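You operate a simulated robot arm through the tools that you are given. There is no shell and no other tool. Be economical: measure what you need, move in short steps, check, and stop when the job is done.

You are at the controls of a simulated robot arm. One attempt, no reset.

Task
Take the orange seal ring and put it on top of the silver plain grease tin.

The check looks at the end state, three seconds after you hand in, the way a careful person would. Anything else that was tipped, shoved, dropped, spilled or broken makes it a failure. Lids that push on must go on centred and level and be pressed home; caps that screw on are set level and turned clockwise until they are tight.

Robot
A 7-joint arm with a two-finger parallel gripper, fixed in place. Base frame: the origin is at the foot of the arm, x ahead of it, y to its left, z up; the work surface is at about z = 0. Units: mm, degrees, N and s.
With the tool pointing down near the work surface it reaches from about 220 to 580 mm from the base axis. Its first joint turns from -66.0 to 66.0 degrees. Payload 2.5 kg.
The TCP is the grasp point between the finger pads, 23 mm short of the fingertips. In the tool frame z runs along the fingers and y along their closing line. The gripper opens to 94 mm. The fingers are 38 mm wide and 10 mm thick; the gripper's body (54 by 96 mm) begins 39 mm behind the TCP.
Orientation is that of the tool frame in the base frame, as [roll, pitch, yaw] about the fixed x, y, z axes, in that order (R = Rz(yaw) Ry(pitch) Rx(roll)). With the fingers straight down and closing along the base's y, the tool's x points along the base's -x, its y along +y and its z along -z.

Tools
- The arm moves only by the tool servo_tool. Its argument "series" is a list of rows, each an object of numbers (a shift or turn left out is 0, a gripper value left out holds the last): "grip": the closure in counts, from 0 (fully open) to 255 (shut); "x", "y", "z": the shift along the base's x, y, z in units of 40 mm (1.0 is 40 mm); "yaw": the turn about the base's z in units of 5 degrees (1.0 is 5 degrees). In form: [{"grip": .., "x": .., "y": .., "z": .., "yaw": ..}, ...]. A call has 1 to 20 rows; each row shifts and turns the commanded pose from where the row before left it. A call with a number of a shift or a turn outside -1 to 1 is refused whole. Each row takes 0.2 s and may step no farther than 50 mm and 8.6 degrees from the row before; otherwise, or with a gripper value out of range, the whole call is refused. Where a pose cannot be reached the arm comes as near as it can. A force on the tool above 40 N (or 10 N above the force at the start of the call, whichever is more), or a blocked arm, ends the call early, and 0.2 s more pass. Each finger travels about 108 mm/s and halts on what it meets, pressing with about 31 N; the grip force reading is that of the motor and also rises with nothing between the fingers. The clock runs only during rows and for 0.2 s after the last one: add rows that do not move to give the fingers time. The reply holds the time, the measured pose of the TCP, the force on the tool along the base axes, the opening and the grip force, in the units named above and with some noise.
- Cameras (640 x 400 px; columns grow to the right, rows downward): "scene" is fixed at [136.2, -441.6, 523.9]; the picture's right is [0.51, -0.86, 0.00], its down [-0.65, -0.39, -0.65] and it looks along [0.56, 0.33, -0.76] (base axes); focal length 324 px, centre (320, 200). "wrist" rides on the gripper at [86, 16, -75] in the tool frame; the picture's right is [-0.18, 0.98, 0.00], its down [-0.58, -0.11, -0.81] and it looks along [-0.79, -0.15, 0.59] (tool axes); focal length 243 px, centre (320, 200). There is no depth. A picture from a camera that has moved, and an enlarged one, comes with that camera's place and axes in the base frame and with its lens.
- capture(camera): a new picture of that camera. It takes no simulated time.
- zoom(camera, box): a new picture of the part [left, top, right, bottom] of that camera's present view, enlarged. It takes no simulated time.
- sign_off(): hands the job in; it is judged then, once.

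Work in short steps. Places have to be worked out from the pictures, the camera data and where the tool is seen: move nearer, look again, correct. Check each grasp and each placing, and mend what went wrong. You have 90 turns and 36 pictures in all, those below and enlarged ones among them. Open the gripper and draw the arm clear of the work before you hand the job in, unless the task says otherwise; then end with one line.

The tools are called after ">>>" as a command line: name --argument value ..., lists and objects as JSON in quotes. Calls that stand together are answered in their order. servo_tool: Moves the arm, as the interface text tells. Its arguments: {"type":"object","properties":{"series":{"type":"array","items":{"type":"object","properties":{"grip":{"type":"number"},"x":{"type":"number"},"y":{"type":"number"},"z":{"type":"number"},"yaw":{"type":"number"}}}}},"required":["series"]} The other tools are called the same way: capture (camera) takes a picture; zoom (camera, box) takes an enlarged picture of a part of a camera's view; sign_off () hands the job in.

At the start:

```text
time: 0.0
ee_pos: [409.3, -86.3, 217.9]
tcp_rot: [180.0, -0.1, -180.0]
contact_force: [-1.1, -0.6, 1.1]
gripper_width: 94.0
finger_force: 0.0
```

scene: 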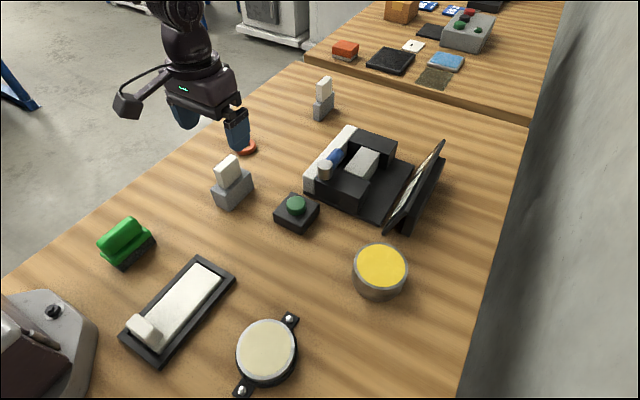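
wrist: 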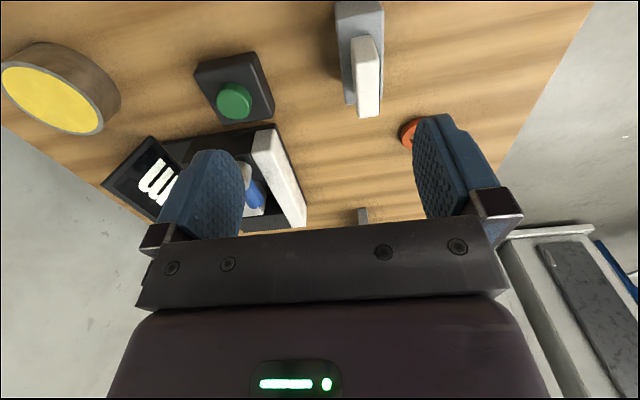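

I'll look closely at the ring and the tin candidates first.

>>> zoom --camera "scene" --box '[180, 80, 340, 180]'

>>> zoom --camera "scene" --box '[220, 220, 460, 400]'

```text
4.00 times, centred on (260, 130) of scene
camera zoom: at [136.2, -441.6, 523.9], right [0.51, -0.86, 0.0], down [-0.65, -0.39, -0.65], along [0.56, 0.33, -0.76], focal length 1298 px, centre (560, 480)
```

zoom: 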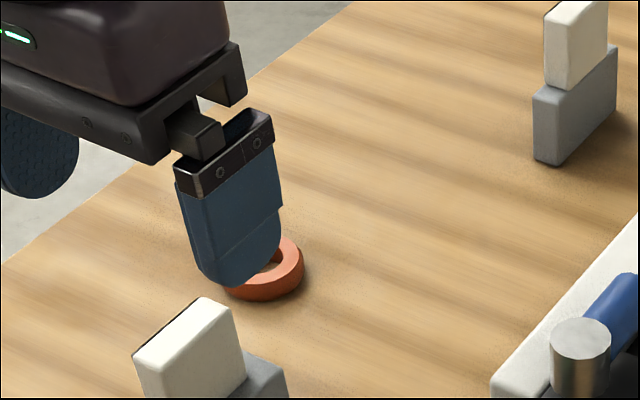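

```text
2.22 times, centred on (340, 310) of scene
camera zoom: at [136.2, -441.6, 523.9], right [0.51, -0.86, 0.0], down [-0.65, -0.39, -0.65], along [0.56, 0.33, -0.76], focal length 721 px, centre (276, -44)
```

zoom: 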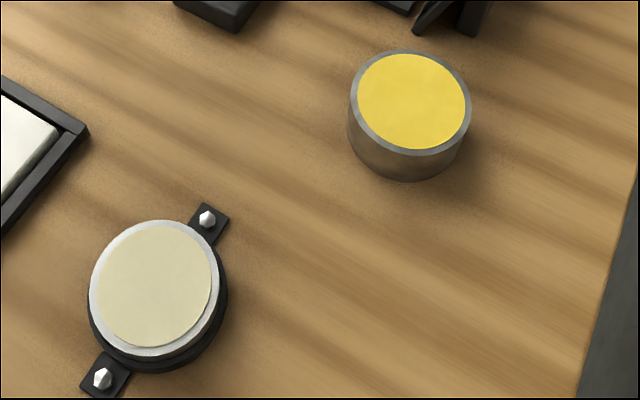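

The ring is at roughly (571, 29) and the yellow-topped silver tin at about (415, -393). I'll move towards the ring at height to see it unobstructed.

>>> servo_tool --series '[{"grip": 0, "x": 0.6, "y": 0.72}, {"x": 0.6, "y": 0.72}, {"x": 0.6, "y": 0.72}, {"x": 0.5, "y": 0.72}, {}]'

>>> capture --camera "wrist"

>>> capture --camera "scene"

```text
time: 1.2
ee_pos: [500.0, 28.9, 218.9]
tcp_rot: [179.9, 0.0, 180.0]
contact_force: [0.3, 0.0, -0.2]
gripper_width: 93.7
finger_force: 0.1
```

```text
31 pictures are left
camera wrist: at [413.7, 45.2, 292.6], right [0.18, 0.98, 0.0], down [0.58, -0.11, 0.81], along [0.79, -0.15, -0.59], focal length 243 px, centre (320, 200)
```

wrist: 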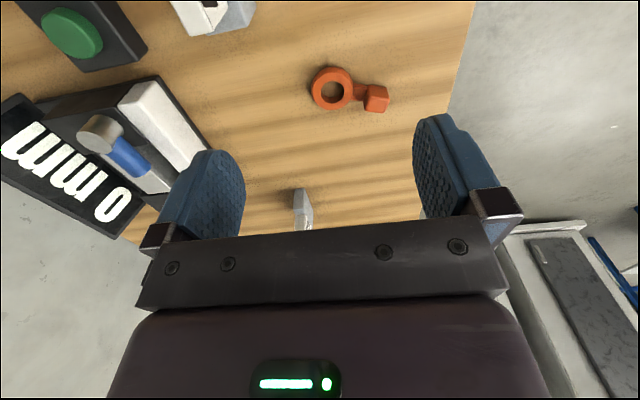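

```text
30 pictures are left
```

scene: 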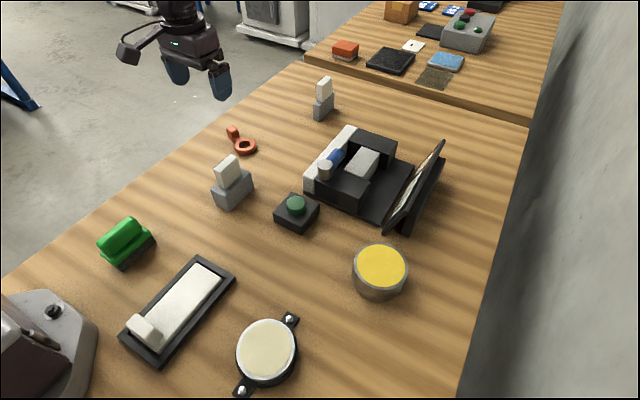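

The ring has a stem with a cubic handle. Zooming in on both views for geometry.

>>> zoom --camera "wrist" --box '[290, 50, 410, 125]'

>>> zoom --camera "scene" --box '[200, 110, 280, 160]'

```text
5.33 times, centred on (350, 88) of wrist
camera zoom: at [413.7, 45.2, 292.6], right [0.18, 0.98, 0.0], down [0.58, -0.11, 0.81], along [0.79, -0.15, -0.59], focal length 1294 px, centre (160, 800)
```

zoom: 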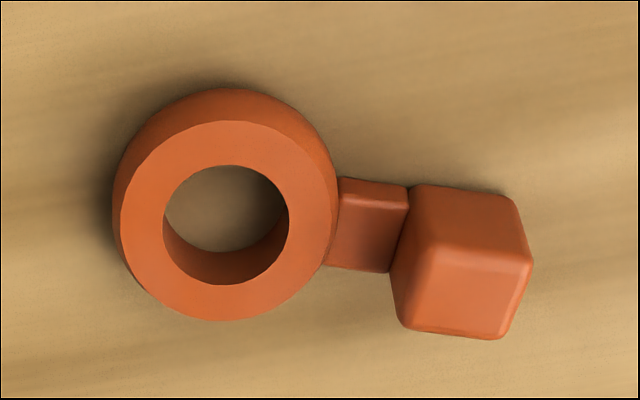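

```text
8.00 times, centred on (240, 135) of scene
camera zoom: at [136.2, -441.6, 523.9], right [0.51, -0.86, 0.0], down [-0.65, -0.39, -0.65], along [0.56, 0.33, -0.76], focal length 2595 px, centre (960, 720)
```

zoom: 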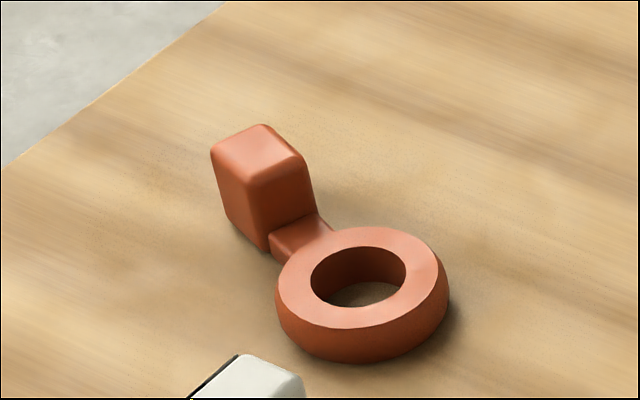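

Geometry agrees in both views: ring centre (574, 30), top z≈10, with the handle cube at (592.5, 82), top z≈25, and the stem at 70°. I'll grip the cube across the stem, turning -110° at height.

>>> servo_tool --series '[{"yaw": -1}, {"yaw": -1}, {"yaw": -1}, {"yaw": -1}, {"yaw": -1}, {"yaw": -1}, {"yaw": -1}, {"yaw": -1}, {"yaw": -1}, {"yaw": -1}, {"yaw": -1}, {"yaw": -1}, {"yaw": -1}, {"yaw": -1}, {"yaw": -1}, {"yaw": -1}, {"yaw": -1}, {"yaw": -1}, {"yaw": -1}, {"yaw": -1}]'

```text
time: 5.4
ee_pos: [501.7, 30.5, 217.9]
tcp_rot: [-180.0, 0.1, 79.9]
contact_force: [0.3, -0.1, 0.1]
gripper_width: 93.7
finger_force: 0.0
```

The turn works. I'll finish it and move above the cube, partly descending, to test reach.

>>> servo_tool --series '[{"yaw": -1, "z": -0.6, "y": 0.4}, {"yaw": -1, "z": -0.6, "y": 0.4}, {"x": 0.6, "y": 0.3, "z": -0.5}, {"x": 0.6, "y": 0.2, "z": -0.5}, {"x": 0.6, "z": -0.2}, {"x": 0.5}, {}]'

>>> capture --camera "wrist"

>>> capture --camera "scene"

```text
time: 7.0
ee_pos: [592.4, 81.2, 121.7]
tcp_rot: [-180.0, 0.0, 69.9]
contact_force: [-0.5, -0.4, 0.7]
gripper_width: 93.9
finger_force: 0.0
```

```text
27 pictures are left
camera wrist: at [638.0, 156.4, 195.8], right [0.86, -0.51, 0.0], down [-0.3, -0.51, 0.81], along [-0.41, -0.69, -0.59], focal length 243 px, centre (320, 200)
```

wrist: 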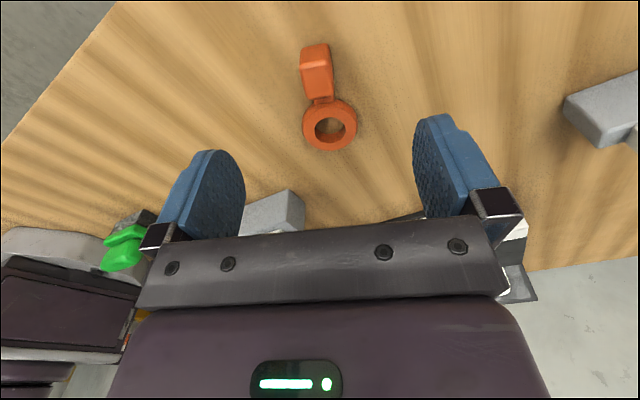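

```text
26 pictures are left
```

scene: 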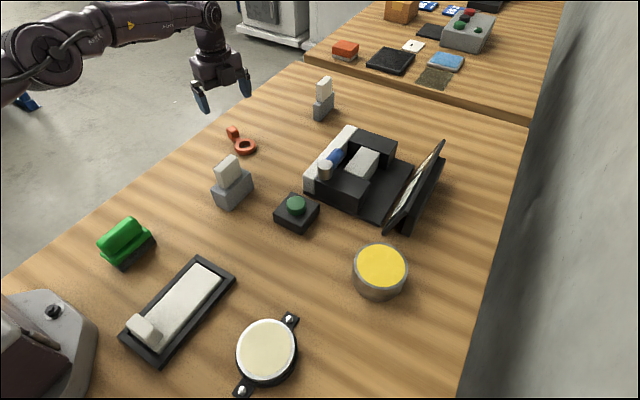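

Reach is fine here. One zoom to check cube orientation and centre before descending.

>>> zoom --camera "wrist" --box '[256, 30, 384, 160]'

```text
3.08 times, centred on (320, 95) of wrist
camera zoom: at [638.0, 156.4, 195.8], right [0.86, -0.51, 0.0], down [-0.3, -0.51, 0.81], along [-0.41, -0.69, -0.59], focal length 746 px, centre (320, 523)
```

zoom: 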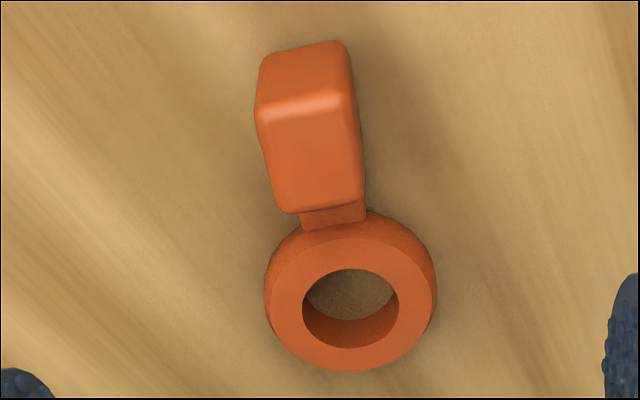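

The cube is centred at (592, 82) with its faces aligned at -20°, which matches the tool. Descending to z≈26.

>>> servo_tool --series '[{"z": -0.6}, {"z": -0.6}, {"z": -0.6}, {"z": -0.4}, {"z": -0.19}, {}]'

>>> capture --camera "wrist"

```text
time: 8.4
ee_pos: [585.3, 80.2, 26.7]
tcp_rot: [179.9, 0.0, 70.0]
contact_force: [0.5, 0.4, 0.2]
gripper_width: 94.1
finger_force: 0.1
out of reach, approached as far as the arm can: row 3, 5
```

```text
24 pictures are left
camera wrist: at [630.3, 157.0, 101.8], right [0.86, -0.51, 0.0], down [-0.3, -0.51, 0.81], along [-0.41, -0.69, -0.59], focal length 243 px, centre (320, 200)
```

wrist: 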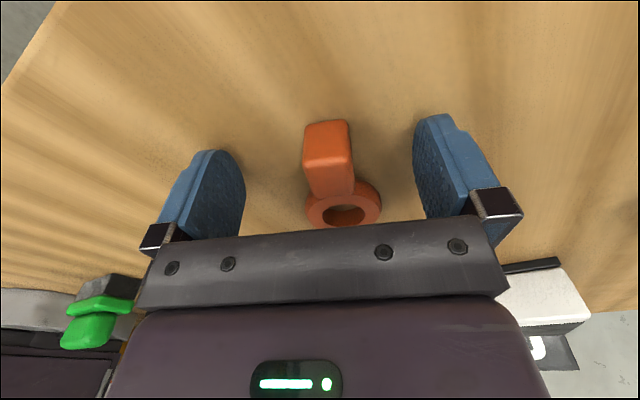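

Reach limit leaves the TCP ~7 mm off along the closing line, but the cube is well between the fingers, so closing will just draw the ring in slightly. Closing.

>>> servo_tool --series '[{"x": -0.17, "y": -0.03, "grip": 0}, {"grip": 120}, {"grip": 255}, {}, {}, {}]'

>>> capture --camera "wrist"

```text
time: 9.8
ee_pos: [583.4, 80.3, 25.8]
tcp_rot: [-179.9, 0.1, 70.0]
contact_force: [-0.9, -1.7, 4.9]
gripper_width: 21.1
finger_force: 31.2
out of reach, approached as far as the arm can: row 1
```

```text
23 pictures are left
camera wrist: at [628.9, 156.5, 100.9], right [0.86, -0.51, 0.0], down [-0.3, -0.51, 0.81], along [-0.41, -0.69, -0.59], focal length 243 px, centre (320, 200)
```

wrist: 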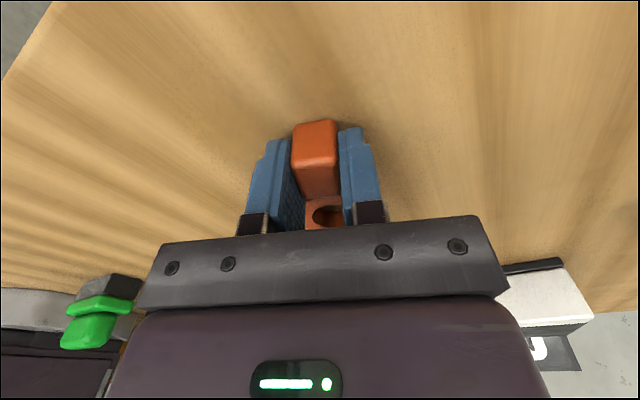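

Grasped firmly at 21 mm. Lifting straight up, slightly inward.

>>> servo_tool --series '[{"z": 0.3}, {"z": 0.5}, {"z": 0.8, "x": -0.1}, {"z": 0.8, "x": -0.2}, {"z": 0.8, "x": -0.3}, {"z": 0.8, "x": -0.5}, {"z": 0.4, "x": -0.6}, {}]'

>>> capture --camera "scene"

>>> capture --camera "wrist"

```text
time: 11.6
ee_pos: [589.5, 91.8, 203.7]
tcp_rot: [-180.0, 0.0, 70.0]
contact_force: [0.0, 0.8, -1.2]
gripper_width: 21.5
finger_force: 30.5
out of reach, approached as far as the arm can: row 2, 3, 4, 5, 6, 7
```

```text
22 pictures are left
```

scene: 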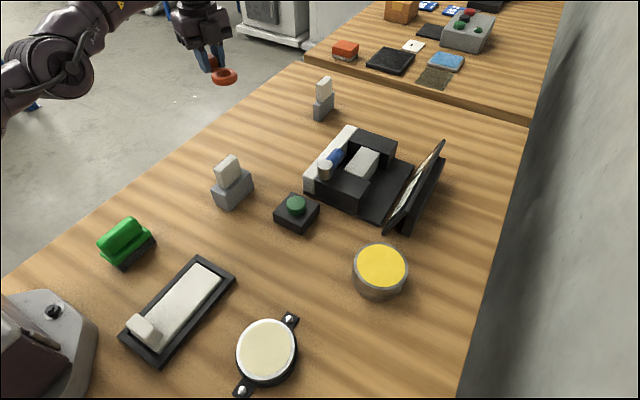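

```text
21 pictures are left
camera wrist: at [636.0, 168.2, 278.2], right [0.86, -0.51, 0.0], down [-0.3, -0.51, 0.81], along [-0.41, -0.69, -0.59], focal length 243 px, centre (320, 200)
```

wrist: 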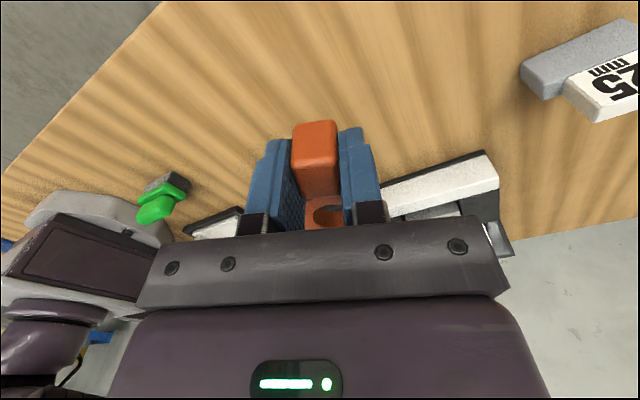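

The ring is held. The arm ended a bit further out than expected, so I'll do a small inward move to check how commands track.

>>> servo_tool --series '[{"x": -0.5}, {"x": -0.5}, {}]'

```text
time: 12.4
ee_pos: [550.4, 92.4, 203.8]
tcp_rot: [179.9, 0.0, 70.0]
contact_force: [0.1, 0.4, -0.5]
gripper_width: 21.5
finger_force: 31.3
out of reach, approached as far as the arm can: row 1
```

Tracking is fine. Now I'll traverse towards a viewing position inward of the tin, turning +65° along the way so the handle points toward the base.

>>> servo_tool --series '[{"x": -0.9, "z": 0.3, "yaw": 1}, {"x": -0.9, "z": 0.3, "yaw": 1}, {"x": -0.8, "y": -0.6, "yaw": 1}, {"x": -0.8, "y": -0.7, "yaw": 1}, {"x": -0.5, "y": -0.9, "yaw": 1}, {"x": -0.3, "y": -1, "yaw": 1}, {"x": -0.2, "y": -1, "yaw": 1}, {"y": -1, "x": -0.1, "yaw": 1}, {"y": -1, "yaw": 1}, {"y": -1, "yaw": 1}, {"y": -1, "yaw": 1}, {"y": -1, "yaw": 1}, {"y": -0.6, "yaw": 1}, {}]'

>>> capture --camera "wrist"

>>> capture --camera "scene"

```text
time: 15.4
ee_pos: [368.3, -298.7, 227.5]
tcp_rot: [180.0, -0.1, 135.1]
contact_force: [0.7, 0.0, -0.9]
gripper_width: 21.3
finger_force: 30.8
```

```text
20 pictures are left
camera wrist: at [319.1, -225.7, 302.0], right [0.82, 0.57, 0.0], down [0.33, -0.49, 0.81], along [0.46, -0.66, -0.59], focal length 243 px, centre (320, 200)
```

wrist: 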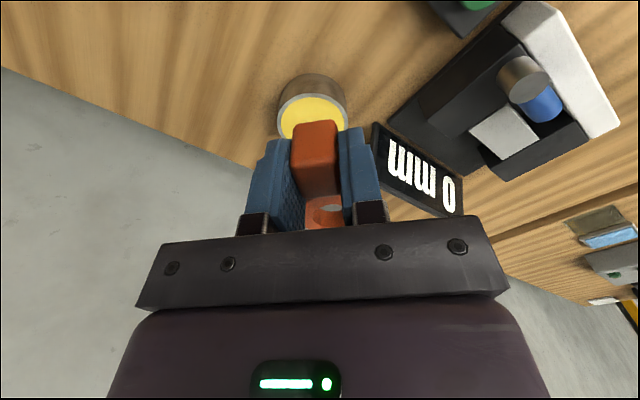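

```text
19 pictures are left
```

scene: 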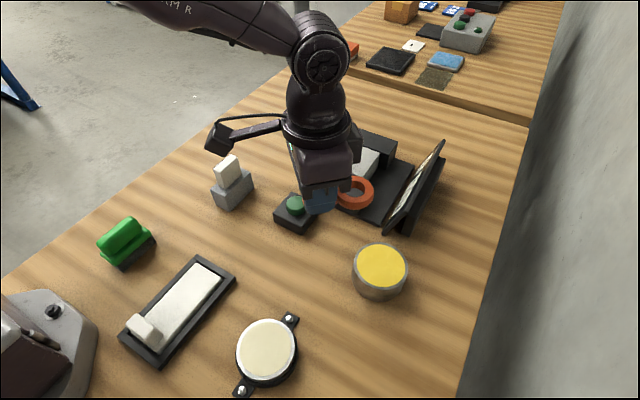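

Zooming in on both to measure the tin's position and height, and to see whether the yellow face is recessed.

>>> zoom --camera "wrist" --box '[260, 60, 370, 150]'

>>> zoom --camera "scene" --box '[332, 230, 428, 305]'

```text
4.44 times, centred on (315, 105) of wrist
camera zoom: at [319.1, -225.7, 302.0], right [0.82, 0.57, 0.0], down [0.33, -0.49, 0.81], along [0.46, -0.66, -0.59], focal length 1078 px, centre (342, 622)
```

zoom: 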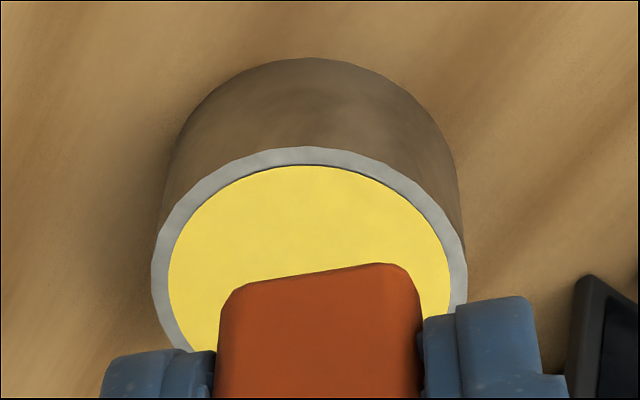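

```text
5.33 times, centred on (380, 268) of scene
camera zoom: at [136.2, -441.7, 523.9], right [0.51, -0.86, 0.0], down [-0.65, -0.39, -0.65], along [0.56, 0.33, -0.76], focal length 1730 px, centre (0, -160)
```

zoom: 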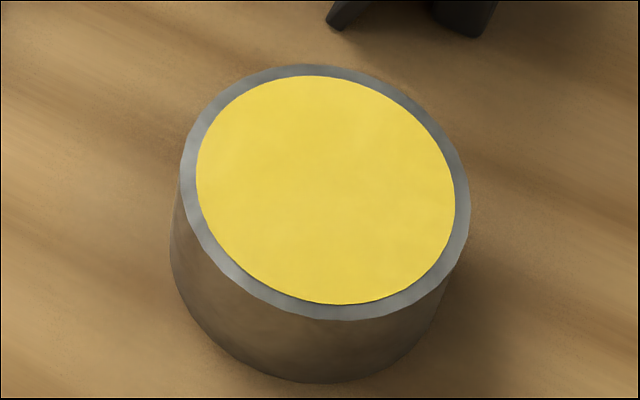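

The label looks flush or slightly raised. I put the tin centre near (419, -392), its top at z≈44 and its diameter at about 90. I'll move the ring over it at a safe height and re-check.

>>> servo_tool --series '[{"x": 0.24, "y": -0.8}, {"x": 0.24, "y": -0.76}, {"z": -0.7}, {"z": -0.7}, {"z": -0.7}, {"z": -0.6}, {}]'

>>> zoom --camera "scene" --box '[300, 180, 460, 310]'

>>> capture --camera "wrist"

```text
time: 17.0
ee_pos: [389.9, -361.2, 120.0]
tcp_rot: [-179.9, -0.1, 134.9]
contact_force: [0.2, 0.6, -0.2]
gripper_width: 21.1
finger_force: 31.2
```

```text
3.08 times, centred on (380, 245) of scene
camera zoom: at [136.2, -441.6, 523.9], right [0.51, -0.86, 0.0], down [-0.65, -0.39, -0.65], along [0.56, 0.33, -0.76], focal length 998 px, centre (135, 62)
```

zoom: 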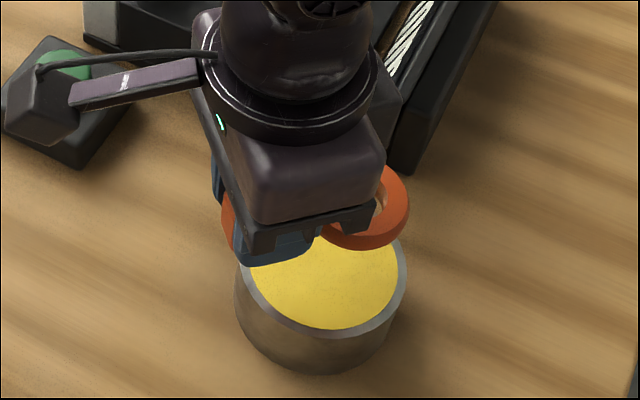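

```text
15 pictures are left
camera wrist: at [341.1, -288.1, 195.0], right [0.83, 0.56, 0.0], down [0.33, -0.49, 0.81], along [0.46, -0.67, -0.59], focal length 243 px, centre (320, 200)
```

wrist: 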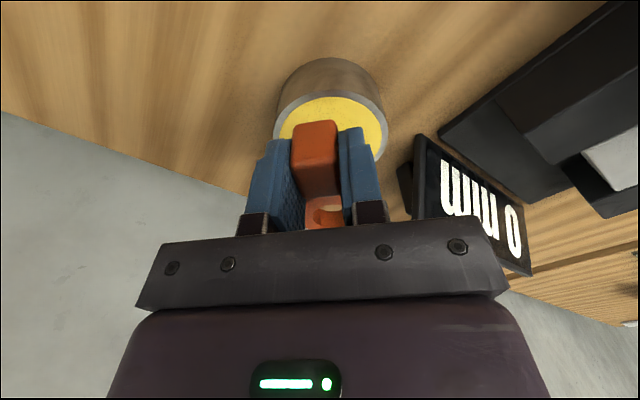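

Ring is over the tin with about a 7 mm outward bias, which keeps the ring fully on the top and the centre of mass near the tin's middle. Lowering to just above contact.

>>> servo_tool --series '[{"z": -0.4}, {"z": -0.4}, {"z": -0.2}, {}]'

>>> zoom --camera "scene" --box '[320, 200, 440, 310]'

>>> zoom --camera "wrist" --box '[230, 70, 410, 240]'

```text
time: 18.0
ee_pos: [388.9, -362.4, 80.3]
tcp_rot: [180.0, 0.1, 135.0]
contact_force: [-0.2, -0.2, -0.7]
gripper_width: 20.9
finger_force: 30.7
```

```text
3.64 times, centred on (380, 255) of scene
camera zoom: at [136.2, -441.6, 523.9], right [0.51, -0.86, 0.0], down [-0.65, -0.39, -0.65], along [0.56, 0.33, -0.76], focal length 1180 px, centre (102, 0)
```

zoom: 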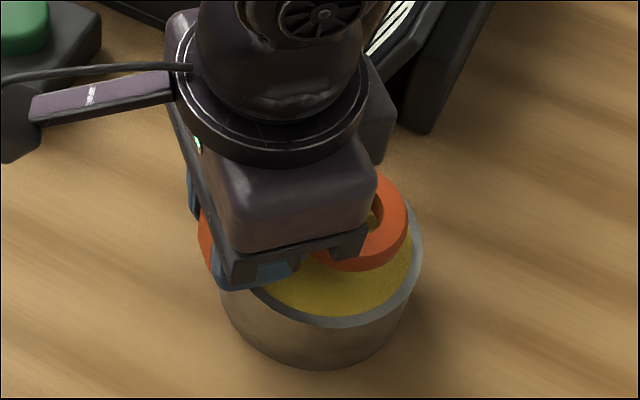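

```text
2.35 times, centred on (320, 155) of wrist
camera zoom: at [340.3, -288.8, 155.5], right [0.83, 0.56, 0.0], down [0.33, -0.49, 0.81], along [0.46, -0.67, -0.59], focal length 571 px, centre (320, 306)
```

zoom: 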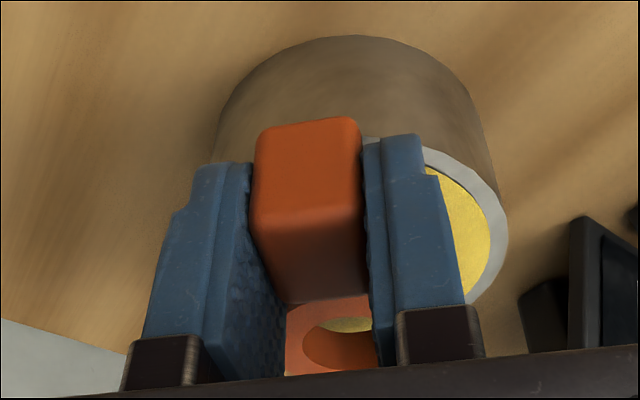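

Ring sits ~12 mm outward, slightly more than wanted, so I'll pull it back ~5 mm and then lower in fine steps until contact.

>>> servo_tool --series '[{"x": -0.04, "y": 0.13}, {"z": -0.08}, {"z": -0.05}, {"z": -0.03}, {}]'

```text
time: 19.2
ee_pos: [387.4, -358.2, 73.7]
tcp_rot: [-180.0, 0.0, 134.9]
contact_force: [1.0, 0.2, -1.0]
gripper_width: 21.2
finger_force: 30.8
```

No contact yet at z 73.7; stepping down in 1 mm steps.

>>> servo_tool --series '[{"z": -0.03}, {"z": -0.025}, {}]'

>>> zoom --camera "scene" --box '[340, 220, 420, 300]'

```text
time: 20.0
ee_pos: [387.6, -356.5, 72.6]
tcp_rot: [-180.0, 0.0, 134.9]
contact_force: [0.4, -0.5, -1.0]
gripper_width: 21.1
finger_force: 31.2
```

```text
5.00 times, centred on (380, 260) of scene
camera zoom: at [136.2, -441.6, 523.9], right [0.51, -0.86, 0.0], down [-0.65, -0.39, -0.65], along [0.56, 0.33, -0.76], focal length 1622 px, centre (20, -100)
```

zoom: 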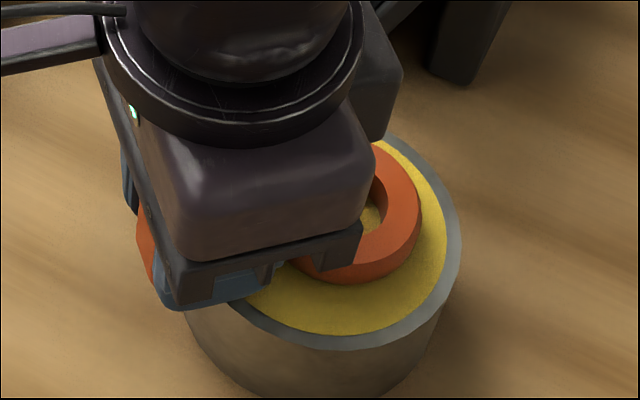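

Position looks good; still no contact. Continuing down.

>>> servo_tool --series '[{"z": -0.025}, {"z": -0.025}, {}]'

```text
time: 20.8
ee_pos: [388.1, -357.7, 71.1]
tcp_rot: [180.0, 0.1, 134.9]
contact_force: [-11.2, 11.4, 27.2]
gripper_width: 21.4
finger_force: 30.7
```

Contact made (27 N). I'll back off slightly to relieve the load, then re-read.

>>> servo_tool --series '[{"z": 0.02}, {}]'

```text
time: 21.4
ee_pos: [388.3, -357.8, 71.8]
tcp_rot: [-179.9, 0.3, 135.0]
contact_force: [-5.1, 6.8, 25.0]
gripper_width: 21.2
finger_force: 30.9
```

>>> servo_tool --series '[{"z": 0.02}, {}]'

>>> zoom --camera "scene" --box '[340, 220, 420, 300]'

```text
time: 22.0
ee_pos: [388.1, -357.9, 71.0]
tcp_rot: [-180.0, 0.1, 135.0]
contact_force: [3.9, -4.0, 9.7]
gripper_width: 21.3
finger_force: 31.0
```

```text
5.00 times, centred on (380, 260) of scene
camera zoom: at [136.2, -441.6, 523.9], right [0.51, -0.86, 0.0], down [-0.65, -0.39, -0.65], along [0.56, 0.33, -0.76], focal length 1622 px, centre (20, -100)
```

zoom: 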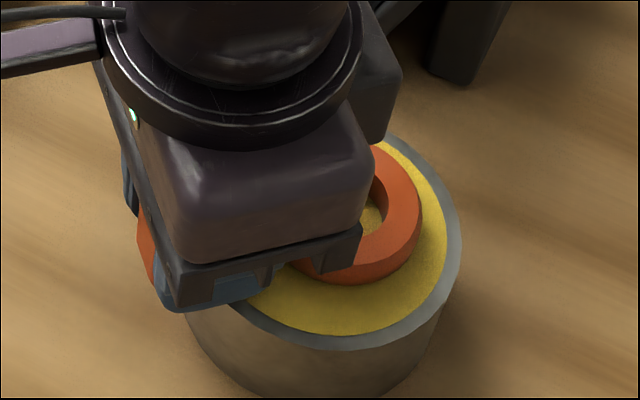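

The ring is seated flat and the tin hasn't moved. Releasing gradually.

>>> servo_tool --series '[{"grip": 200}, {"grip": 190}, {"grip": 175}, {"grip": 150}, {"grip": 120}, {}]'

>>> zoom --camera "wrist" --box '[210, 70, 430, 240]'

```text
time: 23.4
ee_pos: [388.1, -357.0, 71.5]
tcp_rot: [-180.0, 0.0, 135.0]
contact_force: [0.3, 0.5, -0.9]
gripper_width: 49.8
finger_force: 0.1
```

```text
2.35 times, centred on (320, 155) of wrist
camera zoom: at [338.3, -284.2, 145.8], right [0.83, 0.56, 0.0], down [0.33, -0.49, 0.81], along [0.46, -0.67, -0.59], focal length 571 px, centre (320, 306)
```

zoom: 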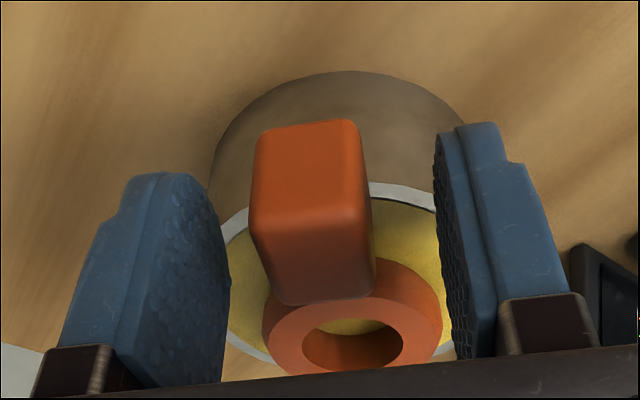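

Released and resting stable. Rising straight up, then drawing back.

>>> servo_tool --series '[{"z": 0.3}, {"z": 0.5}, {"z": 0.8}, {"z": 0.8}, {"z": 0.8}, {"z": 0.5, "x": -0.4, "y": 0.5}, {"x": -0.4, "y": 0.8}, {"x": -0.2, "y": 0.9}, {"y": 0.9}, {}]'

>>> zoom --camera "scene" --box '[320, 220, 440, 310]'

>>> capture --camera "scene"

```text
time: 25.6
ee_pos: [347.9, -232.7, 218.8]
tcp_rot: [-179.9, 0.2, 135.0]
contact_force: [-0.6, 1.1, 0.2]
gripper_width: 49.5
finger_force: 0.0
```

```text
4.44 times, centred on (380, 265) of scene
camera zoom: at [136.2, -441.6, 523.9], right [0.51, -0.86, 0.0], down [-0.65, -0.39, -0.65], along [0.56, 0.33, -0.76], focal length 1442 px, centre (53, -89)
```

zoom: 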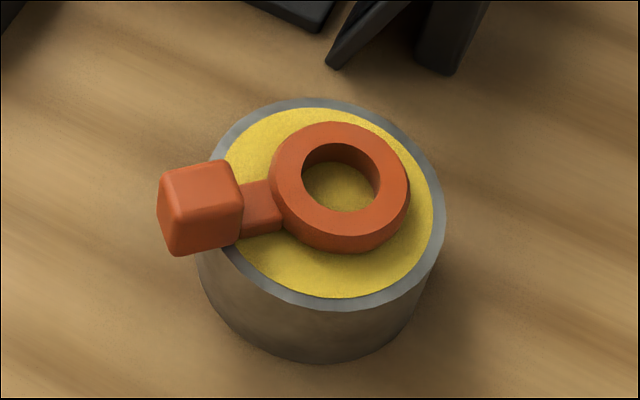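

```text
8 pictures are left
```

scene: 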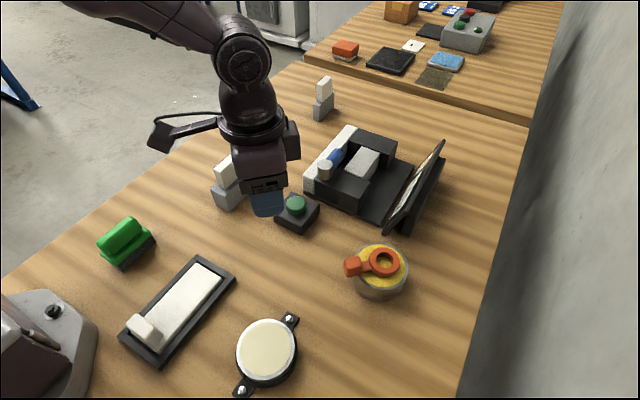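

The ring lies flat and stable on the tin, the arm is clear, and nothing else was disturbed. Handing in.

>>> sign_off

```text
The job is handed in.
```

The orange seal ring is lying flat on top of the silver, yellow-topped grease tin, the gripper is open and clear, nothing else was disturbed, and the job is handed in.
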